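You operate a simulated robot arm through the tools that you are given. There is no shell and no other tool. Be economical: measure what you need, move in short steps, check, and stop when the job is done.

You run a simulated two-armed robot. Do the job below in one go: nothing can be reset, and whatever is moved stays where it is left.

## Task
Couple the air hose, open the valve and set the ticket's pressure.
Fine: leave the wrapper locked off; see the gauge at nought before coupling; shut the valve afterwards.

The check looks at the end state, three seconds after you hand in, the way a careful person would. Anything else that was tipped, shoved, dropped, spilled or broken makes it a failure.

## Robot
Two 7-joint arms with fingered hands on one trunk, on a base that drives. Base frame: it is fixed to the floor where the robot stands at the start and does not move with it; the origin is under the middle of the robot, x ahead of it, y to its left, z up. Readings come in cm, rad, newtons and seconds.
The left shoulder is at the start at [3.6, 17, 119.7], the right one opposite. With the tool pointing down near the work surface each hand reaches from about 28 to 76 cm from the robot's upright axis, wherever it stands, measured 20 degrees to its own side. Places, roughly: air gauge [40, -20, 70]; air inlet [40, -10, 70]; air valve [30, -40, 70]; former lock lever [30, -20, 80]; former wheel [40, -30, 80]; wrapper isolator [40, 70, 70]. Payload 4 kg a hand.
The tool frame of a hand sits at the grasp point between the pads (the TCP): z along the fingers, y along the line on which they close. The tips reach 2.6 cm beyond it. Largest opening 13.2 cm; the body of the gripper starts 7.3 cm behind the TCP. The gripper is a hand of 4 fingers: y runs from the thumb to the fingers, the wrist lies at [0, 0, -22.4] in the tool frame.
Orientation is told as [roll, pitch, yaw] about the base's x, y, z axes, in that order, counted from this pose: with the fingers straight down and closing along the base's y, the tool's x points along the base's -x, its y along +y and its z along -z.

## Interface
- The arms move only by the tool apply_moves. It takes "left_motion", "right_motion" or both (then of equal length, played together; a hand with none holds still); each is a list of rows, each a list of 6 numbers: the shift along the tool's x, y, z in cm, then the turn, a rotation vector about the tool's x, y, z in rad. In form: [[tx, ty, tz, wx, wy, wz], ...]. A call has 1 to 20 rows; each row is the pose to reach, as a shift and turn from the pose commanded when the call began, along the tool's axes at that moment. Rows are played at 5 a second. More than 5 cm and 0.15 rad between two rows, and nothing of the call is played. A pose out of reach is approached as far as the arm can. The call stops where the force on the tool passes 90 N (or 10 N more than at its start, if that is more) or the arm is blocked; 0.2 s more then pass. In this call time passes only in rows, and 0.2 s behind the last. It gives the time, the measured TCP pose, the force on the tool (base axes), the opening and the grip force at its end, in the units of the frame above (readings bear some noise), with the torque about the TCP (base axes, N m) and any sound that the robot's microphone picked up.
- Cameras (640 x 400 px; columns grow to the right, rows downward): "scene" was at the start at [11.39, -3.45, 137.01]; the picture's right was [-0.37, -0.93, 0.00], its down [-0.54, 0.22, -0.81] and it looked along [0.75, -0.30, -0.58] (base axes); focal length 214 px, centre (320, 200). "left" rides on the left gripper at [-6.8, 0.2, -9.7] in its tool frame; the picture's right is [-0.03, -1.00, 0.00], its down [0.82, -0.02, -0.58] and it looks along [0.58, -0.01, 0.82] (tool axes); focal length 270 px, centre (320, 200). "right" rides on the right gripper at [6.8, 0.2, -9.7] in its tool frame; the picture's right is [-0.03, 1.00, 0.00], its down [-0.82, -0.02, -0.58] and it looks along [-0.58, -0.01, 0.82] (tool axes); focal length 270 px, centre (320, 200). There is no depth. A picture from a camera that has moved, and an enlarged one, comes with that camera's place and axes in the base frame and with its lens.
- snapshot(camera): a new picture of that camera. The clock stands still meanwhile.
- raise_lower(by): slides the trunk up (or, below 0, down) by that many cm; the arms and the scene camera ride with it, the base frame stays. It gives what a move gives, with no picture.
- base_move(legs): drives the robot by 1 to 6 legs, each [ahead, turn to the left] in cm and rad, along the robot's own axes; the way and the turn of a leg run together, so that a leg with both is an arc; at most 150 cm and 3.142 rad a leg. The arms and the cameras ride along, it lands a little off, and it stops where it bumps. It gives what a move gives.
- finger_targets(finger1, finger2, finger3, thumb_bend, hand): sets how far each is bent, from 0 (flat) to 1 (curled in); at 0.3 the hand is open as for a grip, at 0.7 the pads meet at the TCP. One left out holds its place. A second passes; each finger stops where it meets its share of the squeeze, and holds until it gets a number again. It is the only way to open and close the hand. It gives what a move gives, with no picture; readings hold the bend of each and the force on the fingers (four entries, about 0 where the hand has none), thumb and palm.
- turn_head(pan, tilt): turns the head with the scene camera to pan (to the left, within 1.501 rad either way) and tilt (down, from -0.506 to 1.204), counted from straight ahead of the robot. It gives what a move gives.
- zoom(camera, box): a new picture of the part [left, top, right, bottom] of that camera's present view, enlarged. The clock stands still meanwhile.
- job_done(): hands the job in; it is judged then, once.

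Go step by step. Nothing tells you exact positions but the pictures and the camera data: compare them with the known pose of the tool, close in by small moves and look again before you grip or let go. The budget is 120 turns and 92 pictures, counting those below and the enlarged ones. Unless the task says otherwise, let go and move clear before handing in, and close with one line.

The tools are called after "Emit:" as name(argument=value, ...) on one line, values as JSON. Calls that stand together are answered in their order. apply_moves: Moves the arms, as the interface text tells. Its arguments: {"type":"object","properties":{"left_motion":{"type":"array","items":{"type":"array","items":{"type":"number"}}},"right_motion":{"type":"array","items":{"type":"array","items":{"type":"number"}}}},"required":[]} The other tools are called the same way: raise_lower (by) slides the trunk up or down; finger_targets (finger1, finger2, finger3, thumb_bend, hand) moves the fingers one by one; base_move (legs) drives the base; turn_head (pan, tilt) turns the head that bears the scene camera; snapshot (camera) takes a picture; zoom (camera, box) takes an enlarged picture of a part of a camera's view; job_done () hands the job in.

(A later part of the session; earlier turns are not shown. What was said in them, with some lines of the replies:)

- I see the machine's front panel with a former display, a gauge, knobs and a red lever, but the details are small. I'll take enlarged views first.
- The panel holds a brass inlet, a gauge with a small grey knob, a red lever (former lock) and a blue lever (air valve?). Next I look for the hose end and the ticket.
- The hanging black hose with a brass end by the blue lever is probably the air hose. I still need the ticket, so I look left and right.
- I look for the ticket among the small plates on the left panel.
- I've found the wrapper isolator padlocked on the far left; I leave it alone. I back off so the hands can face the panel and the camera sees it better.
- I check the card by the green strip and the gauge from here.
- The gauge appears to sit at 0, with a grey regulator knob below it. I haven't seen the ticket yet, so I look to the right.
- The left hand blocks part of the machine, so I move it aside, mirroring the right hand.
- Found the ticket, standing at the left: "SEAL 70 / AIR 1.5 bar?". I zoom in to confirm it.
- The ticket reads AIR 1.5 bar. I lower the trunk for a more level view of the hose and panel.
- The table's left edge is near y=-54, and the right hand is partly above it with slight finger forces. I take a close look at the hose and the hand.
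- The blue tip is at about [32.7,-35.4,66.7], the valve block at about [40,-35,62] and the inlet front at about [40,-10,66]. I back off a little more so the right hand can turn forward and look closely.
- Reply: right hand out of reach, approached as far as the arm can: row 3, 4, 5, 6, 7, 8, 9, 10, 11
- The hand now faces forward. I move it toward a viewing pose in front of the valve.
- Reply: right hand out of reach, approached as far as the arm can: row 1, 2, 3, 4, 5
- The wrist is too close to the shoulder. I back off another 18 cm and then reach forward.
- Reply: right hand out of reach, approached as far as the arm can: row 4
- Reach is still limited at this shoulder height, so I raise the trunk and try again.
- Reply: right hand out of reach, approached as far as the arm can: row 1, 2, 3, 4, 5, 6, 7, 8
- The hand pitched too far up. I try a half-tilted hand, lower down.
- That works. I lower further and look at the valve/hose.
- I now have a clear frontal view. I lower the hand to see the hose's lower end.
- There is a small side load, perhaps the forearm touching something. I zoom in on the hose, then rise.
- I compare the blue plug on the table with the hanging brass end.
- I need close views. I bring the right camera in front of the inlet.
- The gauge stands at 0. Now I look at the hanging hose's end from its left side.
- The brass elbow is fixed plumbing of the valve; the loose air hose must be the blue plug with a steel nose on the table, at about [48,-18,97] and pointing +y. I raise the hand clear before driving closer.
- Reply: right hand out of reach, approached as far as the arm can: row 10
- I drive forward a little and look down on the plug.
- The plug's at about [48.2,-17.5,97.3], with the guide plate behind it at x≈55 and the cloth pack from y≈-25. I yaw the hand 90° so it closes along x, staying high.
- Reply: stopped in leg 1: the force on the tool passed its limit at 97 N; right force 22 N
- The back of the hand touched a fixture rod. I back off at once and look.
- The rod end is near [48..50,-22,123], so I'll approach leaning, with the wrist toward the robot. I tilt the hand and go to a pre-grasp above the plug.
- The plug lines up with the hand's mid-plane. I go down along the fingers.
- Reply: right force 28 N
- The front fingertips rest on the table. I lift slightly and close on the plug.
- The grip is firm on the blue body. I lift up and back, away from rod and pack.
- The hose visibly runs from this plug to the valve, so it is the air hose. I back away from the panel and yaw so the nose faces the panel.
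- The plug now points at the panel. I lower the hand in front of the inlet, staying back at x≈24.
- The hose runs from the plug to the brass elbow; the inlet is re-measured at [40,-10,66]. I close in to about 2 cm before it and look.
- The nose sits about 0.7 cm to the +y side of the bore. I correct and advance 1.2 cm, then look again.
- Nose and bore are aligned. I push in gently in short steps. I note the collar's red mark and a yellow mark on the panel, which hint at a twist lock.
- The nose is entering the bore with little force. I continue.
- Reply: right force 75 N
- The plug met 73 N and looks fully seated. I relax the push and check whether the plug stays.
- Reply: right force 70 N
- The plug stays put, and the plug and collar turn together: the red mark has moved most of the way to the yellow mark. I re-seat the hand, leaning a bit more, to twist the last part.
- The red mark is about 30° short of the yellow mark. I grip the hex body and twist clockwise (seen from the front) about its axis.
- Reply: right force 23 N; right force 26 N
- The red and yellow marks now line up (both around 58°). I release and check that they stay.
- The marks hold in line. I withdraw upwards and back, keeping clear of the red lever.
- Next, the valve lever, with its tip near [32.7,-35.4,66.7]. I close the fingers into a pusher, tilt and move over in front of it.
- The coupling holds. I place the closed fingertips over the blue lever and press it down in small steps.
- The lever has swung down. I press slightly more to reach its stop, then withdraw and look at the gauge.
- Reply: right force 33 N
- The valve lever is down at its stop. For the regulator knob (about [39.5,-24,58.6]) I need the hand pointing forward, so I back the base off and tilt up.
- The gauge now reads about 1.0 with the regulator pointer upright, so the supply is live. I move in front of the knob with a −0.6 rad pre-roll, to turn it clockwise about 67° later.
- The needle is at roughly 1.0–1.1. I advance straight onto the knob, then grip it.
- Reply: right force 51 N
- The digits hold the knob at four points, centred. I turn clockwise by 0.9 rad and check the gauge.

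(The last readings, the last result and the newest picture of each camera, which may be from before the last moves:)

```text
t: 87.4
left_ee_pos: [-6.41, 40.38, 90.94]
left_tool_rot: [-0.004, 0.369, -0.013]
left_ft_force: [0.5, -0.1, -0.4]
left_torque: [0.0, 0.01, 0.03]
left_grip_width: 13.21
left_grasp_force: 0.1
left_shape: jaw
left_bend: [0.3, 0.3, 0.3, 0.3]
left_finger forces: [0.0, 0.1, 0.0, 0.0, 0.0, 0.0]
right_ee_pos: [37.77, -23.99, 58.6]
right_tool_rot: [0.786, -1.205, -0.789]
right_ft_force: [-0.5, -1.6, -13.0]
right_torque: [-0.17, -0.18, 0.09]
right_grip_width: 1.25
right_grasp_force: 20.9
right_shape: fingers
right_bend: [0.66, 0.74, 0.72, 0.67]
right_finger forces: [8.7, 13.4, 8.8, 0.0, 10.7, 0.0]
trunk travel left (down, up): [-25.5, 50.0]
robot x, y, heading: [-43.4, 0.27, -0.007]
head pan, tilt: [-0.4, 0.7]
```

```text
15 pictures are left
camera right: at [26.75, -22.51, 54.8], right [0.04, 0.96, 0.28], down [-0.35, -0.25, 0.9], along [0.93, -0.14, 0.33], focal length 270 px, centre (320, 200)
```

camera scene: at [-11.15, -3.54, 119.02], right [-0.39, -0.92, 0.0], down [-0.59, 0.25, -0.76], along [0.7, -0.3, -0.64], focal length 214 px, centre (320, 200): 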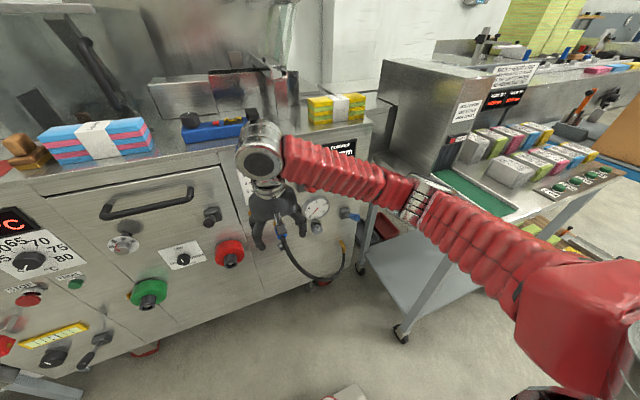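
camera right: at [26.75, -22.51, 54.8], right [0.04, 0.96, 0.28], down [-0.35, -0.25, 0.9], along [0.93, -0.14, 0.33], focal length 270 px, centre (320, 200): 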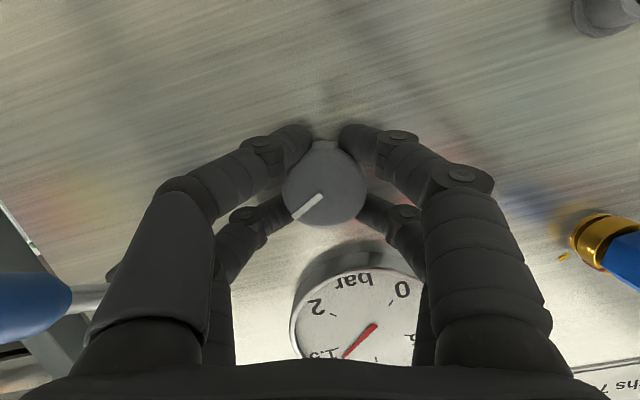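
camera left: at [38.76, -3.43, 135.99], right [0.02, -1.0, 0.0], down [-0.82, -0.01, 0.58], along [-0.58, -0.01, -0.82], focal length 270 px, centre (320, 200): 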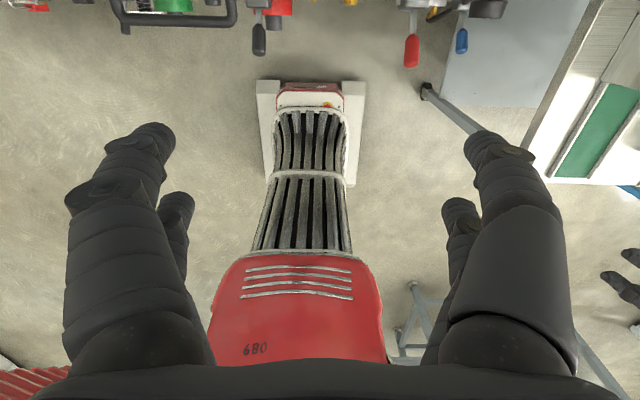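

Emit:
zoom(camera="right", box=[280, 250, 430, 370])

```text
3.33 times, centred on (355, 310) of right
camera zoom: at [26.75, -22.51, 54.8], right [0.04, 0.96, 0.28], down [-0.35, -0.25, 0.9], along [0.93, -0.14, 0.33], focal length 901 px, centre (203, -167)
```

zoom: 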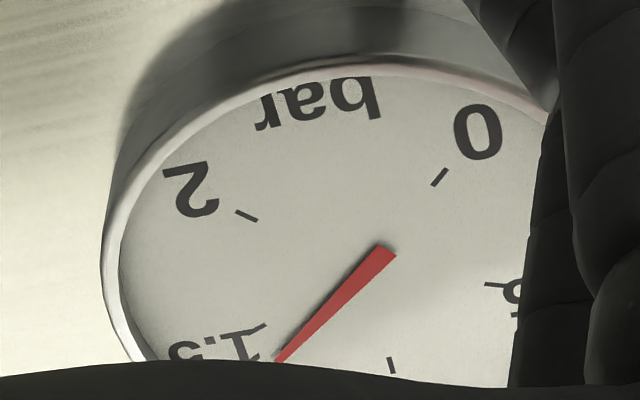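

The gauge computes to about 1.35 bar, with the needle tracking knob angle about 1:1. I turn about 0.36 rad more.

Emit:
apply_moves(right_motion=[[0, 0, 0, -0.03, 0.005, 0.116], [0, 0, 0, -0.06, 0.01, 0.232], [0, 0, 0, -0.091, 0.014, 0.348]])

Emit:
zoom(camera="right", box=[280, 250, 480, 390])

```text
t: 88.2
left_ee_pos: [-6.5, 40.32, 91.0]
left_tool_rot: [-0.001, 0.368, -0.011]
left_ft_force: [0.5, 0.6, -0.8]
left_torque: [0.03, 0.01, 0.02]
left_grip_width: 13.18
left_grasp_force: 0.0
left_shape: jaw
left_bend: [0.3, 0.3, 0.3, 0.3]
left_finger forces: [0.0, 0.1, 0.0, 0.0, 0.1, 0.1]
right_ee_pos: [37.82, -24.07, 58.48]
right_tool_rot: [1.197, -0.903, -1.147]
right_ft_force: [-1.2, 2.7, -12.3]
right_torque: [-0.17, -0.26, 0.03]
right_grip_width: 1.26
right_grasp_force: 22.0
right_shape: fingers
right_bend: [0.66, 0.74, 0.72, 0.67]
right_finger forces: [8.4, 15.2, 9.0, 0.0, 11.1, 0.0]
trunk travel left (down, up): [-25.5, 50.0]
robot x, y, heading: [-43.29, 0.28, 0.001]
head pan, tilt: [-0.4, 0.7]
```

```text
2.86 times, centred on (380, 320) of right
camera zoom: at [26.74, -21.24, 55.59], right [0.04, 0.8, 0.6], down [-0.35, -0.55, 0.76], along [0.94, -0.24, 0.26], focal length 772 px, centre (149, -143)
```

zoom: 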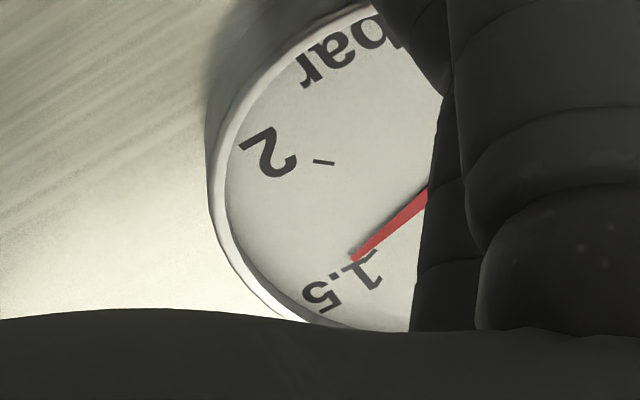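

The needle is at the 1.5 mark. I release, back straight off and read the gauge properly.

Emit:
finger_targets(hand="right", finger1=0.42, finger2=0.42, finger3=0.42, thumb_bend=0.42)

Emit:
apply_moves(right_motion=[[0.5, 0, -2, 0, 0, 0], [1.2, -0.2, -4.8, 0, 0, 0], [2, -0.3, -8.5, 0.035, -0.005, -0.13], [3, -0.4, -13, 0.07, -0.01, -0.26]])

Emit:
snapshot(camera="right")

```text
t: 89.2
left_ee_pos: [-6.6, 40.43, 91.04]
left_tool_rot: [-0.001, 0.367, -0.013]
left_ft_force: [0.5, -0.1, -0.9]
left_torque: [-0.03, 0.02, -0.01]
left_grip_width: 13.19
left_grasp_force: 0.1
left_shape: jaw
left_bend: [0.3, 0.3, 0.3, 0.3]
left_finger forces: [0.1, 0.1, 0.0, 0.1, 0.0, 0.0]
right_ee_pos: [37.88, -24.11, 58.85]
right_tool_rot: [1.2, -0.905, -1.154]
right_ft_force: [-15.4, 0.2, 0.6]
right_torque: [0.03, -0.17, -0.22]
right_grip_width: 9.24
right_grasp_force: 7.5
right_shape: fingers
right_bend: [0.42, 0.74, 0.72, 0.42]
right_finger forces: [0.0, 6.9, 7.9, 0.0, 0.0, 0.1]
trunk travel left (down, up): [-25.5, 50.0]
robot x, y, heading: [-43.18, -0.19, -0.002]
head pan, tilt: [-0.4, 0.7]
```

```text
t: 90.2
left_ee_pos: [-6.57, 40.39, 90.9]
left_tool_rot: [-0.002, 0.367, -0.013]
left_ft_force: [-0.7, 0.3, 0.2]
left_torque: [-0.03, 0.01, -0.02]
left_grip_width: 13.2
left_grasp_force: 0.1
left_shape: jaw
left_bend: [0.3, 0.3, 0.3, 0.3]
left_finger forces: [0.1, 0.0, 0.1, 0.1, 0.0, 0.0]
right_ee_pos: [24.48, -24.27, 59.25]
right_tool_rot: [0.932, -1.14, -0.924]
right_ft_force: [0.3, 0.4, -0.7]
right_torque: [-0.01, 0.06, 0.01]
right_grip_width: 9.27
right_grasp_force: 0.1
right_shape: fingers
right_bend: [0.42, 0.42, 0.42, 0.42]
right_finger forces: [0.0, 0.1, 0.0, 0.0, 0.0, 0.0]
trunk travel left (down, up): [-25.5, 50.0]
robot x, y, heading: [-43.45, 0.05, -0.005]
head pan, tilt: [-0.4, 0.7]
```

```text
12 pictures are left
camera right: at [13.31, -22.46, 55.51], right [0.04, 0.93, 0.36], down [-0.35, -0.32, 0.88], along [0.93, -0.17, 0.32], focal length 270 px, centre (320, 200)
```

right: 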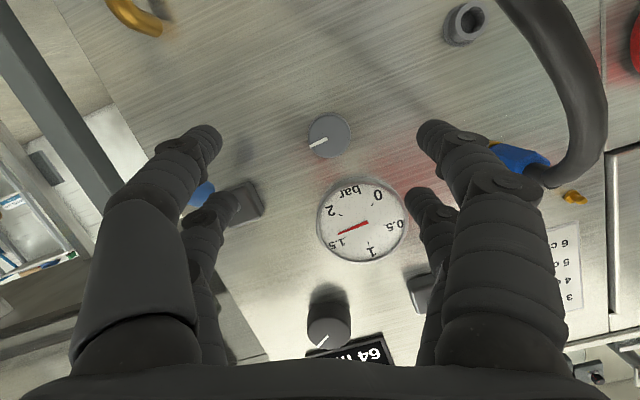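

Emit:
zoom(camera="right", box=[305, 170, 415, 270])

```text
4.00 times, centred on (360, 220) of right
camera zoom: at [13.31, -22.46, 55.51], right [0.04, 0.93, 0.36], down [-0.35, -0.32, 0.88], along [0.93, -0.17, 0.32], focal length 1081 px, centre (160, 120)
```

zoom: 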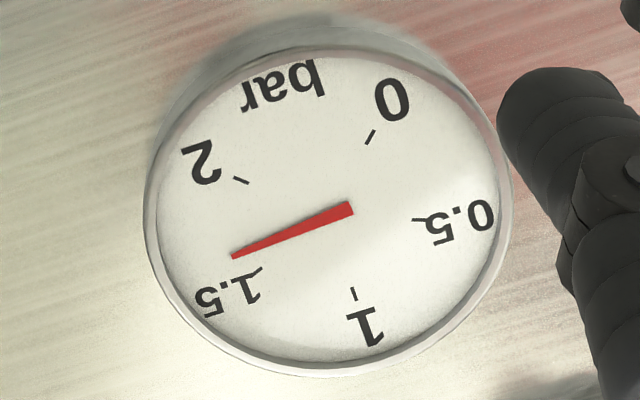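

The gauge reads about 1.62: the knob was dragged a bit on release. I'll turn it back about 0.29 rad, using only one pair of digits across the knob's diameter for a clean release.

Emit:
apply_moves(right_motion=[[-0.33, 0.4, 4.2, 0, 0, 0], [-0.65, 0.4, 8.4, 0, 0, 0], [-0.99, 0.41, 12.6, 0, 0, 0]])

Emit:
finger_targets(hand="right", finger1=0.7, thumb_bend=0.7)

Emit:
snapshot(camera="right")

```text
t: 91.0
left_ee_pos: [-6.55, 40.47, 90.96]
left_tool_rot: [-0.002, 0.368, -0.012]
left_ft_force: [0.0, 0.9, -0.2]
left_torque: [-0.01, 0.06, -0.01]
left_grip_width: 13.19
left_grasp_force: 0.1
left_shape: jaw
left_bend: [0.3, 0.3, 0.3, 0.3]
left_finger forces: [0.0, 0.1, 0.0, 0.1, 0.0, 0.0]
right_ee_pos: [37.06, -23.62, 56.98]
right_tool_rot: [0.932, -1.138, -0.927]
right_ft_force: [0.2, -0.5, 0.2]
right_torque: [-0.01, 0.0, 0.0]
right_grip_width: 9.28
right_grasp_force: 0.1
right_shape: fingers
right_bend: [0.42, 0.42, 0.42, 0.42]
right_finger forces: [0.0, 0.1, 0.0, 0.0, 0.0, 0.0]
trunk travel left (down, up): [-25.5, 50.0]
robot x, y, heading: [-43.46, -0.04, -0.007]
head pan, tilt: [-0.4, 0.7]
```

```text
t: 92.0
left_ee_pos: [-6.51, 40.4, 90.86]
left_tool_rot: [-0.001, 0.368, -0.013]
left_ft_force: [0.3, -0.2, -0.1]
left_torque: [-0.02, 0.0, -0.01]
left_grip_width: 13.2
left_grasp_force: 0.0
left_shape: jaw
left_bend: [0.3, 0.3, 0.3, 0.3]
left_finger forces: [0.0, 0.1, 0.0, 0.0, 0.0, 0.0]
right_ee_pos: [37.16, -23.59, 57.0]
right_tool_rot: [0.933, -1.138, -0.928]
right_ft_force: [0.1, -0.1, 0.0]
right_torque: [0.01, 0.0, 0.02]
right_grip_width: 0.17
right_grasp_force: 0.1
right_shape: fingers
right_bend: [0.7, 0.42, 0.42, 0.7]
right_finger forces: [0.0, 0.0, 0.0, 0.0, 0.1, 0.0]
trunk travel left (down, up): [-25.5, 50.0]
robot x, y, heading: [-43.6, 0.1, -0.001]
head pan, tilt: [-0.4, 0.7]
```

```text
10 pictures are left
camera right: at [25.89, -21.68, 53.33], right [0.04, 0.93, 0.36], down [-0.35, -0.32, 0.88], along [0.93, -0.17, 0.32], focal length 270 px, centre (320, 200)
```

right: 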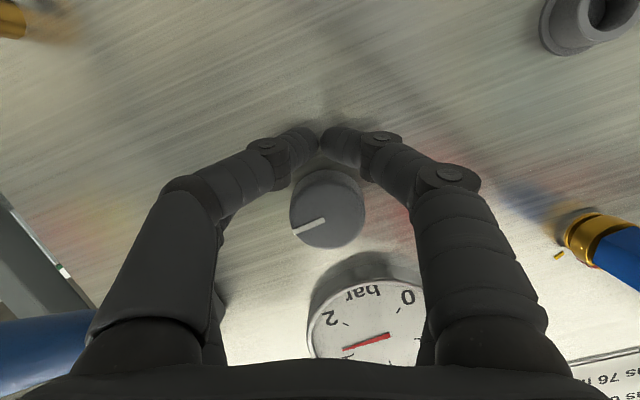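

The near pair (finger1/thumb) met below the knob; the far pair (finger2/finger3) is level with its diameter. I swap pairs.

Emit:
finger_targets(hand="right", finger1=0.42, finger2=0.72, finger3=0.72, thumb_bend=0.42)

```text
t: 93.0
left_ee_pos: [-6.57, 40.49, 90.93]
left_tool_rot: [-0.001, 0.366, -0.012]
left_ft_force: [0.5, 0.4, 0.0]
left_torque: [-0.01, 0.01, -0.01]
left_grip_width: 13.2
left_grasp_force: 0.1
left_shape: jaw
left_bend: [0.3, 0.3, 0.3, 0.3]
left_finger forces: [0.0, 0.0, 0.0, 0.1, 0.0, 0.0]
right_ee_pos: [37.05, -23.46, 57.06]
right_tool_rot: [0.935, -1.14, -0.927]
right_ft_force: [1.6, 1.5, -0.8]
right_torque: [-0.06, 0.05, 0.09]
right_grip_width: 9.22
right_grasp_force: 6.8
right_shape: fingers
right_bend: [0.42, 0.57, 0.61, 0.42]
right_finger forces: [0.1, 7.8, 6.2, 0.0, 0.1, 0.1]
trunk travel left (down, up): [-25.5, 50.0]
robot x, y, heading: [-43.4, -0.12, -0.009]
head pan, tilt: [-0.4, 0.7]
```

The knob's held across its diameter. I turn back 0.29 rad about its axis and read.

Emit:
apply_moves(right_motion=[[0, -0.2, 0, 0.037, -0.006, -0.14], [-0.02, -0.4, 0, 0.073, -0.012, -0.28]])

Emit:
zoom(camera="right", box=[280, 240, 440, 360])

```text
t: 93.6
left_ee_pos: [-6.64, 40.44, 90.88]
left_tool_rot: [-0.002, 0.368, -0.013]
left_ft_force: [-0.7, 0.2, -0.5]
left_torque: [0.0, 0.01, 0.01]
left_grip_width: 13.19
left_grasp_force: 0.0
left_shape: jaw
left_bend: [0.3, 0.3, 0.3, 0.3]
left_finger forces: [0.0, 0.0, 0.1, 0.1, 0.1, 0.0]
right_ee_pos: [37.01, -23.87, 56.96]
right_tool_rot: [0.21, -1.31, -0.242]
right_ft_force: [2.3, -0.7, 1.5]
right_torque: [0.06, 0.0, -0.01]
right_grip_width: 9.27
right_grasp_force: 6.7
right_shape: fingers
right_bend: [0.42, 0.57, 0.61, 0.42]
right_finger forces: [0.0, 6.2, 6.9, 0.0, 0.0, 0.0]
trunk travel left (down, up): [-25.5, 50.0]
robot x, y, heading: [-43.41, 0.14, -0.003]
head pan, tilt: [-0.4, 0.7]
```

```text
3.33 times, centred on (360, 300) of right
camera zoom: at [25.87, -23.24, 52.83], right [0.04, 1.0, 0.08], down [-0.36, -0.06, 0.93], along [0.93, -0.07, 0.35], focal length 901 px, centre (187, -133)
```

zoom: 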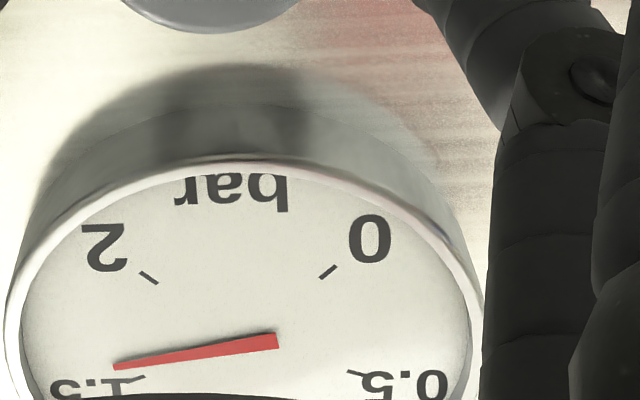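

The needle may lag behind the knob. I wait two seconds, still holding, and read again.

Emit:
apply_moves(right_motion=[[0, 0, 0, 0, 0, 0], [0, 0, 0, 0, 0, 0], [0, 0, 0, 0, 0, 0], [0, 0, 0, 0, 0, 0], [0, 0, 0, 0, 0, 0], [0, 0, 0, 0, 0, 0], [0, 0, 0, 0, 0, 0], [0, 0, 0, 0, 0, 0], [0, 0, 0, 0, 0, 0], [0, 0, 0, 0, 0, 0]])

Emit:
zoom(camera="right", box=[260, 160, 460, 360])

```text
t: 95.8
left_ee_pos: [-6.57, 40.31, 90.92]
left_tool_rot: [-0.002, 0.368, -0.012]
left_ft_force: [-0.1, -0.4, 0.7]
left_torque: [0.0, -0.04, 0.02]
left_grip_width: 13.16
left_grasp_force: 0.2
left_shape: jaw
left_bend: [0.3, 0.3, 0.3, 0.3]
left_finger forces: [0.1, 0.0, 0.0, 0.0, 0.0, 0.1]
right_ee_pos: [36.87, -23.93, 57.03]
right_tool_rot: [0.214, -1.311, -0.246]
right_ft_force: [5.0, -1.0, 2.7]
right_torque: [0.05, 0.0, -0.09]
right_grip_width: 9.28
right_grasp_force: 6.2
right_shape: fingers
right_bend: [0.42, 0.57, 0.6, 0.42]
right_finger forces: [0.0, 5.6, 7.2, 0.0, 0.0, 0.0]
trunk travel left (down, up): [-25.5, 50.0]
robot x, y, heading: [-43.23, -0.04, 0.0]
head pan, tilt: [-0.4, 0.7]
```

```text
2.00 times, centred on (360, 260) of right
camera zoom: at [25.84, -23.21, 52.81], right [0.04, 1.0, 0.08], down [-0.35, -0.06, 0.93], along [0.93, -0.07, 0.35], focal length 541 px, centre (240, 80)
```

zoom: 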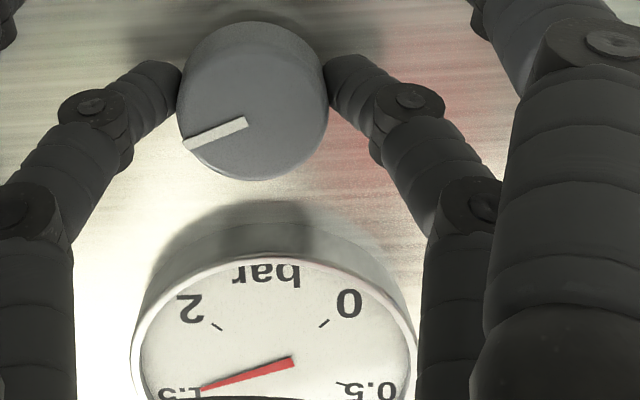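

The needle did lag: it now shows about 1.52 and the knob pointer suggests it settles near 1.5. I release and back off, then read again.

Emit:
finger_targets(hand="right", finger2=0.42, finger3=0.42)

Emit:
apply_moves(right_motion=[[0.5, 0, -2, 0, 0, 0], [1.2, 0, -4.8, 0, 0, 0], [2, 0, -8.5, 0, 0, 0], [3.2, -0.5, -13, 0, 0, 0]])

Emit:
zoom(camera="right", box=[240, 80, 440, 280])

```text
t: 96.8
left_ee_pos: [-6.61, 40.27, 90.93]
left_tool_rot: [-0.003, 0.369, -0.011]
left_ft_force: [-0.1, -0.8, -0.8]
left_torque: [-0.01, 0.0, -0.02]
left_grip_width: 13.19
left_grasp_force: 0.0
left_shape: jaw
left_bend: [0.3, 0.3, 0.3, 0.3]
left_finger forces: [0.1, 0.0, 0.1, 0.1, 0.0, 0.0]
right_ee_pos: [36.97, -23.82, 56.9]
right_tool_rot: [0.215, -1.309, -0.245]
right_ft_force: [0.1, -0.4, 0.0]
right_torque: [-0.02, -0.02, 0.04]
right_grip_width: 9.27
right_grasp_force: 0.0
right_shape: fingers
right_bend: [0.42, 0.42, 0.42, 0.42]
right_finger forces: [0.0, 0.1, 0.1, 0.0, 0.1, 0.0]
trunk travel left (down, up): [-25.5, 50.0]
robot x, y, heading: [-43.5, -0.37, -0.006]
head pan, tilt: [-0.4, 0.7]
```

```text
t: 97.8
left_ee_pos: [-6.66, 40.42, 90.89]
left_tool_rot: [-0.002, 0.367, -0.012]
left_ft_force: [0.0, -0.3, 0.3]
left_torque: [-0.01, -0.01, -0.01]
left_grip_width: 13.19
left_grasp_force: 0.0
left_shape: jaw
left_bend: [0.3, 0.3, 0.3, 0.3]
left_finger forces: [0.0, 0.1, 0.0, 0.0, 0.0, 0.0]
right_ee_pos: [23.68, -23.83, 57.03]
right_tool_rot: [0.217, -1.308, -0.246]
right_ft_force: [-0.8, -0.2, 0.1]
right_torque: [0.01, 0.03, 0.04]
right_grip_width: 9.25
right_grasp_force: 0.0
right_shape: fingers
right_bend: [0.42, 0.42, 0.42, 0.42]
right_finger forces: [0.0, 0.0, 0.1, 0.1, 0.0, 0.0]
trunk travel left (down, up): [-25.5, 50.0]
robot x, y, heading: [-43.86, -0.33, -0.002]
head pan, tilt: [-0.4, 0.7]
```

```text
2.00 times, centred on (340, 180) of right
camera zoom: at [12.45, -23.05, 53.02], right [0.04, 1.0, 0.08], down [-0.36, -0.06, 0.93], along [0.93, -0.07, 0.35], focal length 541 px, centre (280, 240)
```

zoom: 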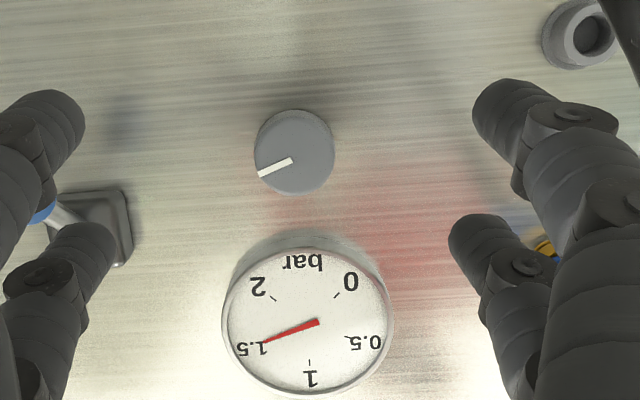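

The gauge reads 1.50 bar. Now I shut the valve: closed fingers go beneath the blue lever to push it back up.

Emit:
finger_targets(hand="right", finger1=0.7, finger2=0.7, finger3=0.7, thumb_bend=0.7)

Emit:
apply_moves(right_motion=[[1.3, -4, 0.5, 0, 0, 0], [2.5, -8, 1, 0, 0, 0], [3.8, -12, 1.5, 0, 0, 0]])

Emit:
snapshot(camera="right")

```text
t: 98.8
left_ee_pos: [-6.59, 40.43, 90.97]
left_tool_rot: [-0.002, 0.367, -0.012]
left_ft_force: [0.3, 1.5, 0.3]
left_torque: [0.02, 0.04, 0.03]
left_grip_width: 13.2
left_grasp_force: 0.1
left_shape: jaw
left_bend: [0.3, 0.3, 0.3, 0.3]
left_finger forces: [0.1, 0.0, 0.0, 0.0, 0.0, 0.0]
right_ee_pos: [23.58, -23.9, 57.04]
right_tool_rot: [0.215, -1.31, -0.245]
right_ft_force: [-0.1, -0.2, -0.1]
right_torque: [0.05, -0.01, 0.03]
right_grip_width: 0.16
right_grasp_force: 0.1
right_shape: fingers
right_bend: [0.7, 0.7, 0.7, 0.7]
right_finger forces: [0.0, 0.1, 0.0, 0.1, 0.0, 0.0]
trunk travel left (down, up): [-25.5, 50.0]
robot x, y, heading: [-43.36, -0.06, -0.005]
head pan, tilt: [-0.4, 0.7]
```

```text
t: 99.6
left_ee_pos: [-6.52, 40.39, 90.95]
left_tool_rot: [-0.001, 0.367, -0.013]
left_ft_force: [0.1, 0.3, 0.1]
left_torque: [0.0, -0.03, -0.01]
left_grip_width: 13.2
left_grasp_force: 0.0
left_shape: jaw
left_bend: [0.3, 0.3, 0.3, 0.3]
left_finger forces: [0.0, 0.1, 0.1, 0.0, 0.0, 0.0]
right_ee_pos: [23.68, -35.86, 52.32]
right_tool_rot: [0.213, -1.308, -0.245]
right_ft_force: [1.3, 0.3, 0.1]
right_torque: [0.0, 0.01, 0.0]
right_grip_width: 0.14
right_grasp_force: 0.1
right_shape: fingers
right_bend: [0.7, 0.7, 0.7, 0.7]
right_finger forces: [0.1, 0.0, 0.0, 0.0, 0.0, 0.1]
trunk travel left (down, up): [-25.5, 50.0]
robot x, y, heading: [-43.26, -0.18, -0.002]
head pan, tilt: [-0.4, 0.7]
```

```text
6 pictures are left
camera right: at [12.53, -35.04, 48.3], right [0.04, 1.0, 0.08], down [-0.35, -0.06, 0.93], along [0.93, -0.07, 0.35], focal length 270 px, centre (320, 200)
```

right: 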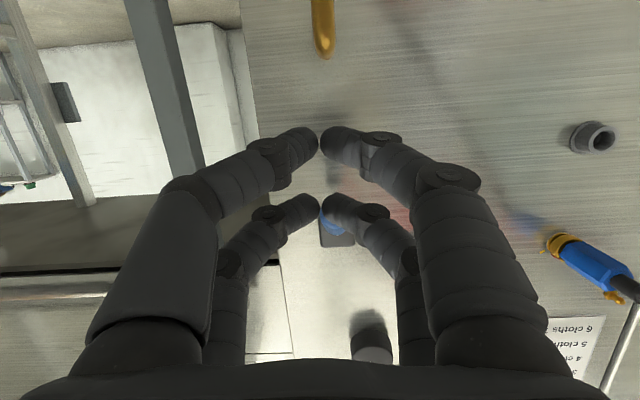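

The lever tip is right ahead, slightly above the fingertips. I advance beneath it and lift.

Emit:
apply_moves(right_motion=[[-0.8, 0.1, 3.1, 0, 0, 0], [-1.5, 0.3, 6.2, 0, 0, 0], [-2.3, 0.4, 9.2, 0, 0, 0]])

Emit:
apply_moves(right_motion=[[-1.45, 0.1, -0.38, 0, 0, 0], [-2.9, 0.2, -0.75, 0, 0, 0], [-4.35, 0.3, -1.1, 0, 0, 0], [-5.8, 0.4, -1.5, 0, 0, 0], [-7.25, 0.5, -1.9, 0, 0, 0], [-8.7, 0.6, -2.25, 0, 0, 0], [-10.1, 0.7, -2.6, 0, 0, 0], [-11.1, 0.8, -2.9, 0, 0, 0]])

```text
t: 100.4
left_ee_pos: [-6.57, 40.38, 90.91]
left_tool_rot: [0.0, 0.367, -0.012]
left_ft_force: [-0.3, 0.0, -0.4]
left_torque: [-0.01, 0.02, 0.01]
left_grip_width: 13.18
left_grasp_force: 0.0
left_shape: jaw
left_bend: [0.3, 0.3, 0.3, 0.3]
left_finger forces: [0.1, 0.1, 0.1, 0.0, 0.0, 0.1]
right_ee_pos: [33.06, -35.71, 52.26]
right_tool_rot: [0.213, -1.309, -0.242]
right_ft_force: [-0.1, 0.5, 0.2]
right_torque: [0.0, -0.01, 0.01]
right_grip_width: 0.13
right_grasp_force: 0.1
right_shape: fingers
right_bend: [0.7, 0.7, 0.7, 0.7]
right_finger forces: [0.0, 0.0, 0.0, 0.1, 0.0, 0.1]
trunk travel left (down, up): [-25.5, 50.0]
robot x, y, heading: [-43.24, 0.12, -0.006]
head pan, tilt: [-0.4, 0.7]
```

```text
t: 102.2
left_ee_pos: [-6.47, 40.34, 90.91]
left_tool_rot: [-0.002, 0.369, -0.012]
left_ft_force: [-0.5, -0.3, 0.2]
left_torque: [-0.01, 0.01, -0.02]
left_grip_width: 13.17
left_grasp_force: 0.0
left_shape: jaw
left_bend: [0.3, 0.3, 0.3, 0.3]
left_finger forces: [0.0, 0.0, 0.0, 0.0, 0.0, 0.0]
right_ee_pos: [33.08, -35.51, 63.65]
right_tool_rot: [0.214, -1.309, -0.243]
right_ft_force: [-1.1, 0.2, -3.7]
right_torque: [-0.04, 0.08, -0.01]
right_grip_width: 0.27
right_grasp_force: 1.2
right_shape: fingers
right_bend: [0.69, 0.7, 0.7, 0.7]
right_finger forces: [2.5, 0.0, 0.0, 0.0, 0.9, 0.0]
trunk travel left (down, up): [-25.5, 50.0]
robot x, y, heading: [-43.06, 0.15, -0.005]
head pan, tilt: [-0.4, 0.7]
```

The lever is moving up. I keep lifting to its stop.

Emit:
apply_moves(right_motion=[[-0.95, 0, -0.25, 0, 0, 0], [-1.9, 0, -0.5, 0, 0, 0], [-2.9, 0, -0.75, 0, 0, 0], [-3.8, 0, -1.0, 0, 0, 0], [-4.8, 0, -1.25, 0, 0, 0], [-5.8, 0, -1.5, 0, 0, 0]])

Emit:
snapshot(camera="right")

```text
t: 103.6
left_ee_pos: [-6.64, 40.4, 90.85]
left_tool_rot: [-0.002, 0.366, -0.014]
left_ft_force: [-0.8, 0.1, 0.1]
left_torque: [0.02, -0.01, 0.01]
left_grip_width: 13.18
left_grasp_force: 0.1
left_shape: jaw
left_bend: [0.3, 0.3, 0.3, 0.3]
left_finger forces: [0.1, 0.1, 0.0, 0.0, 0.0, 0.0]
right_ee_pos: [33.01, -35.89, 70.03]
right_tool_rot: [0.222, -1.311, -0.249]
right_ft_force: [0.3, -0.2, -0.1]
right_torque: [-0.03, 0.0, 0.01]
right_grip_width: 0.16
right_grasp_force: 0.3
right_shape: fingers
right_bend: [0.7, 0.7, 0.7, 0.7]
right_finger forces: [0.4, 0.1, 0.1, 0.0, 0.0, 0.1]
trunk travel left (down, up): [-25.5, 50.0]
robot x, y, heading: [-43.11, -0.18, -0.003]
head pan, tilt: [-0.4, 0.7]
```

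```text
5 pictures are left
camera right: at [22.0, -35.06, 65.86], right [0.04, 1.0, 0.08], down [-0.36, -0.06, 0.93], along [0.93, -0.07, 0.35], focal length 270 px, centre (320, 200)
```

right: 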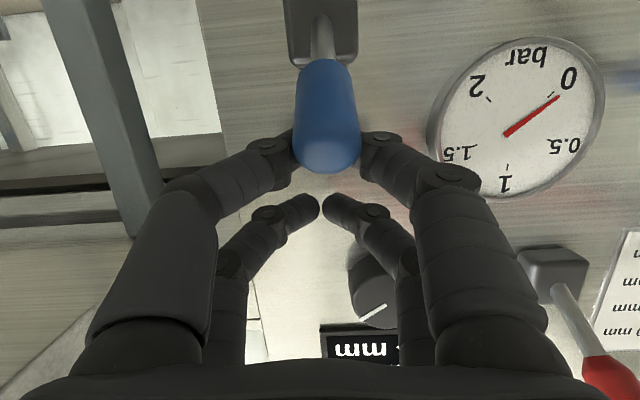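

The valve lever is up and the gauge is back to 0, so the valve is shut. The fingers are above the lever now; I withdraw straight back.

Emit:
apply_moves(right_motion=[[-1.0, 0, -0.25, 0, 0, 0], [-0.5, 0, -4, 0, 0, 0], [0.5, 0, -8.5, 0, 0, 0], [1.5, 0, -13, 0, 0, 0]])

Emit:
turn_head(pan=-0.35, tilt=0.6)

Emit:
snapshot(camera="right")

Emit:
snapshot(camera="scene")

```text
t: 104.6
left_ee_pos: [-6.64, 40.4, 90.97]
left_tool_rot: [-0.002, 0.366, -0.012]
left_ft_force: [0.5, 0.1, 1.2]
left_torque: [0.0, 0.01, -0.01]
left_grip_width: 13.21
left_grasp_force: 0.0
left_shape: jaw
left_bend: [0.3, 0.3, 0.3, 0.3]
left_finger forces: [0.0, 0.1, 0.1, 0.0, 0.0, 0.0]
right_ee_pos: [20.17, -35.54, 71.64]
right_tool_rot: [0.217, -1.313, -0.246]
right_ft_force: [1.5, -0.3, 0.5]
right_torque: [0.03, -0.02, -0.01]
right_grip_width: 0.15
right_grasp_force: 0.1
right_shape: fingers
right_bend: [0.7, 0.7, 0.7, 0.7]
right_finger forces: [0.1, 0.0, 0.0, 0.0, 0.1, 0.0]
trunk travel left (down, up): [-25.5, 50.0]
robot x, y, heading: [-43.3, 0.17, -0.006]
head pan, tilt: [-0.4, 0.7]
```

```text
t: 105.2
left_ee_pos: [-6.57, 40.48, 90.93]
left_tool_rot: [-0.003, 0.366, -0.013]
left_ft_force: [0.0, 0.7, 0.5]
left_torque: [-0.01, -0.01, 0.02]
left_grip_width: 13.19
left_grasp_force: 0.1
left_shape: jaw
left_bend: [0.3, 0.3, 0.3, 0.3]
left_finger forces: [0.0, 0.0, 0.0, 0.1, 0.0, 0.1]
right_ee_pos: [20.26, -35.57, 71.59]
right_tool_rot: [0.215, -1.308, -0.243]
right_ft_force: [-0.7, 0.5, -0.5]
right_torque: [0.03, 0.06, 0.0]
right_grip_width: 0.13
right_grasp_force: 0.0
right_shape: fingers
right_bend: [0.7, 0.7, 0.7, 0.7]
right_finger forces: [0.1, 0.0, 0.0, 0.0, 0.0, 0.0]
trunk travel left (down, up): [-25.5, 50.0]
robot x, y, heading: [-43.18, -0.2, -0.006]
head pan, tilt: [-0.351, 0.6]
```

```text
4 pictures are left
camera right: at [9.1, -34.73, 67.52], right [0.04, 1.0, 0.08], down [-0.35, -0.06, 0.93], along [0.93, -0.07, 0.35], focal length 270 px, centre (320, 200)
```

right: 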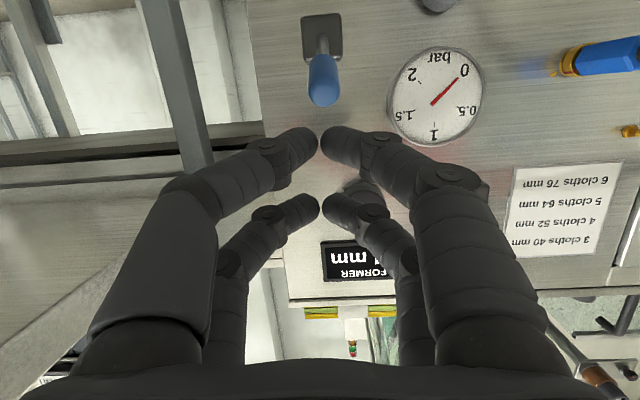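

```text
3 pictures are left
camera scene: at [-26.74, -3.23, 119.88], right [-0.35, -0.94, 0.0], down [-0.53, 0.2, -0.82], along [0.77, -0.29, -0.57], focal length 214 px, centre (320, 200)
```

scene: 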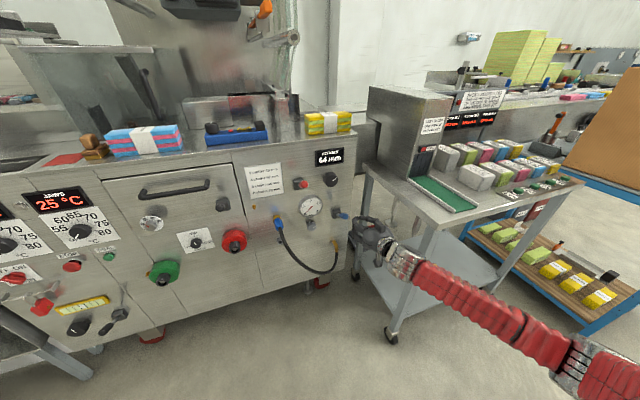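

The hose is coupled, the valve shut and everything else is in place. One last look at the collar and panel.

Emit:
zoom(camera="scene", box=[240, 170, 360, 280])

Emit:
zoom(camera="right", box=[520, 20, 640, 120])

```text
3.64 times, centred on (300, 225) of scene
camera zoom: at [-26.74, -3.23, 119.88], right [-0.35, -0.94, 0.0], down [-0.53, 0.2, -0.82], along [0.77, -0.29, -0.57], focal length 780 px, centre (393, 109)
```

zoom: 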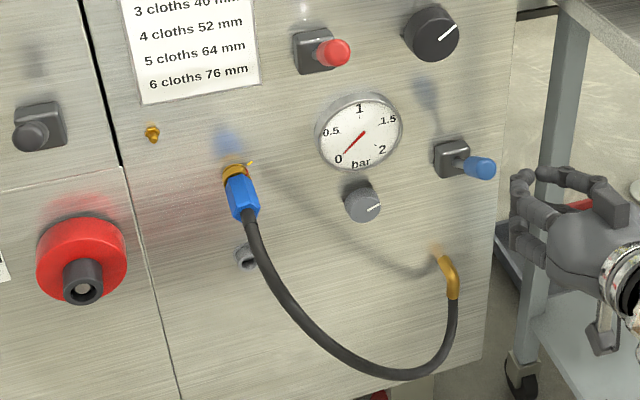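

```text
4.00 times, centred on (580, 70) of right
camera zoom: at [9.1, -34.73, 67.52], right [0.04, 1.0, 0.08], down [-0.35, -0.06, 0.93], along [0.93, -0.07, 0.35], focal length 1081 px, centre (-720, 720)
```

zoom: 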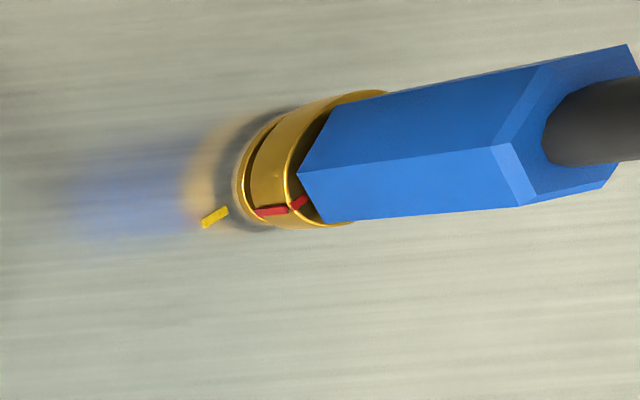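

The red mark lines up with the yellow mark, the gauge is at 0 with the valve shut, and the hand is clear. I hand in.

Emit:
job_done()

```text
The job is handed in.
```

The air hose is coupled and its collar turned to the lock mark; the regulator was set to 1.5 bar (read on the gauge), then the valve was shut. The gauge read nought before coupling and the wrapper was left locked off; the right hand once bumped a fixture rod, and I saw no damage.
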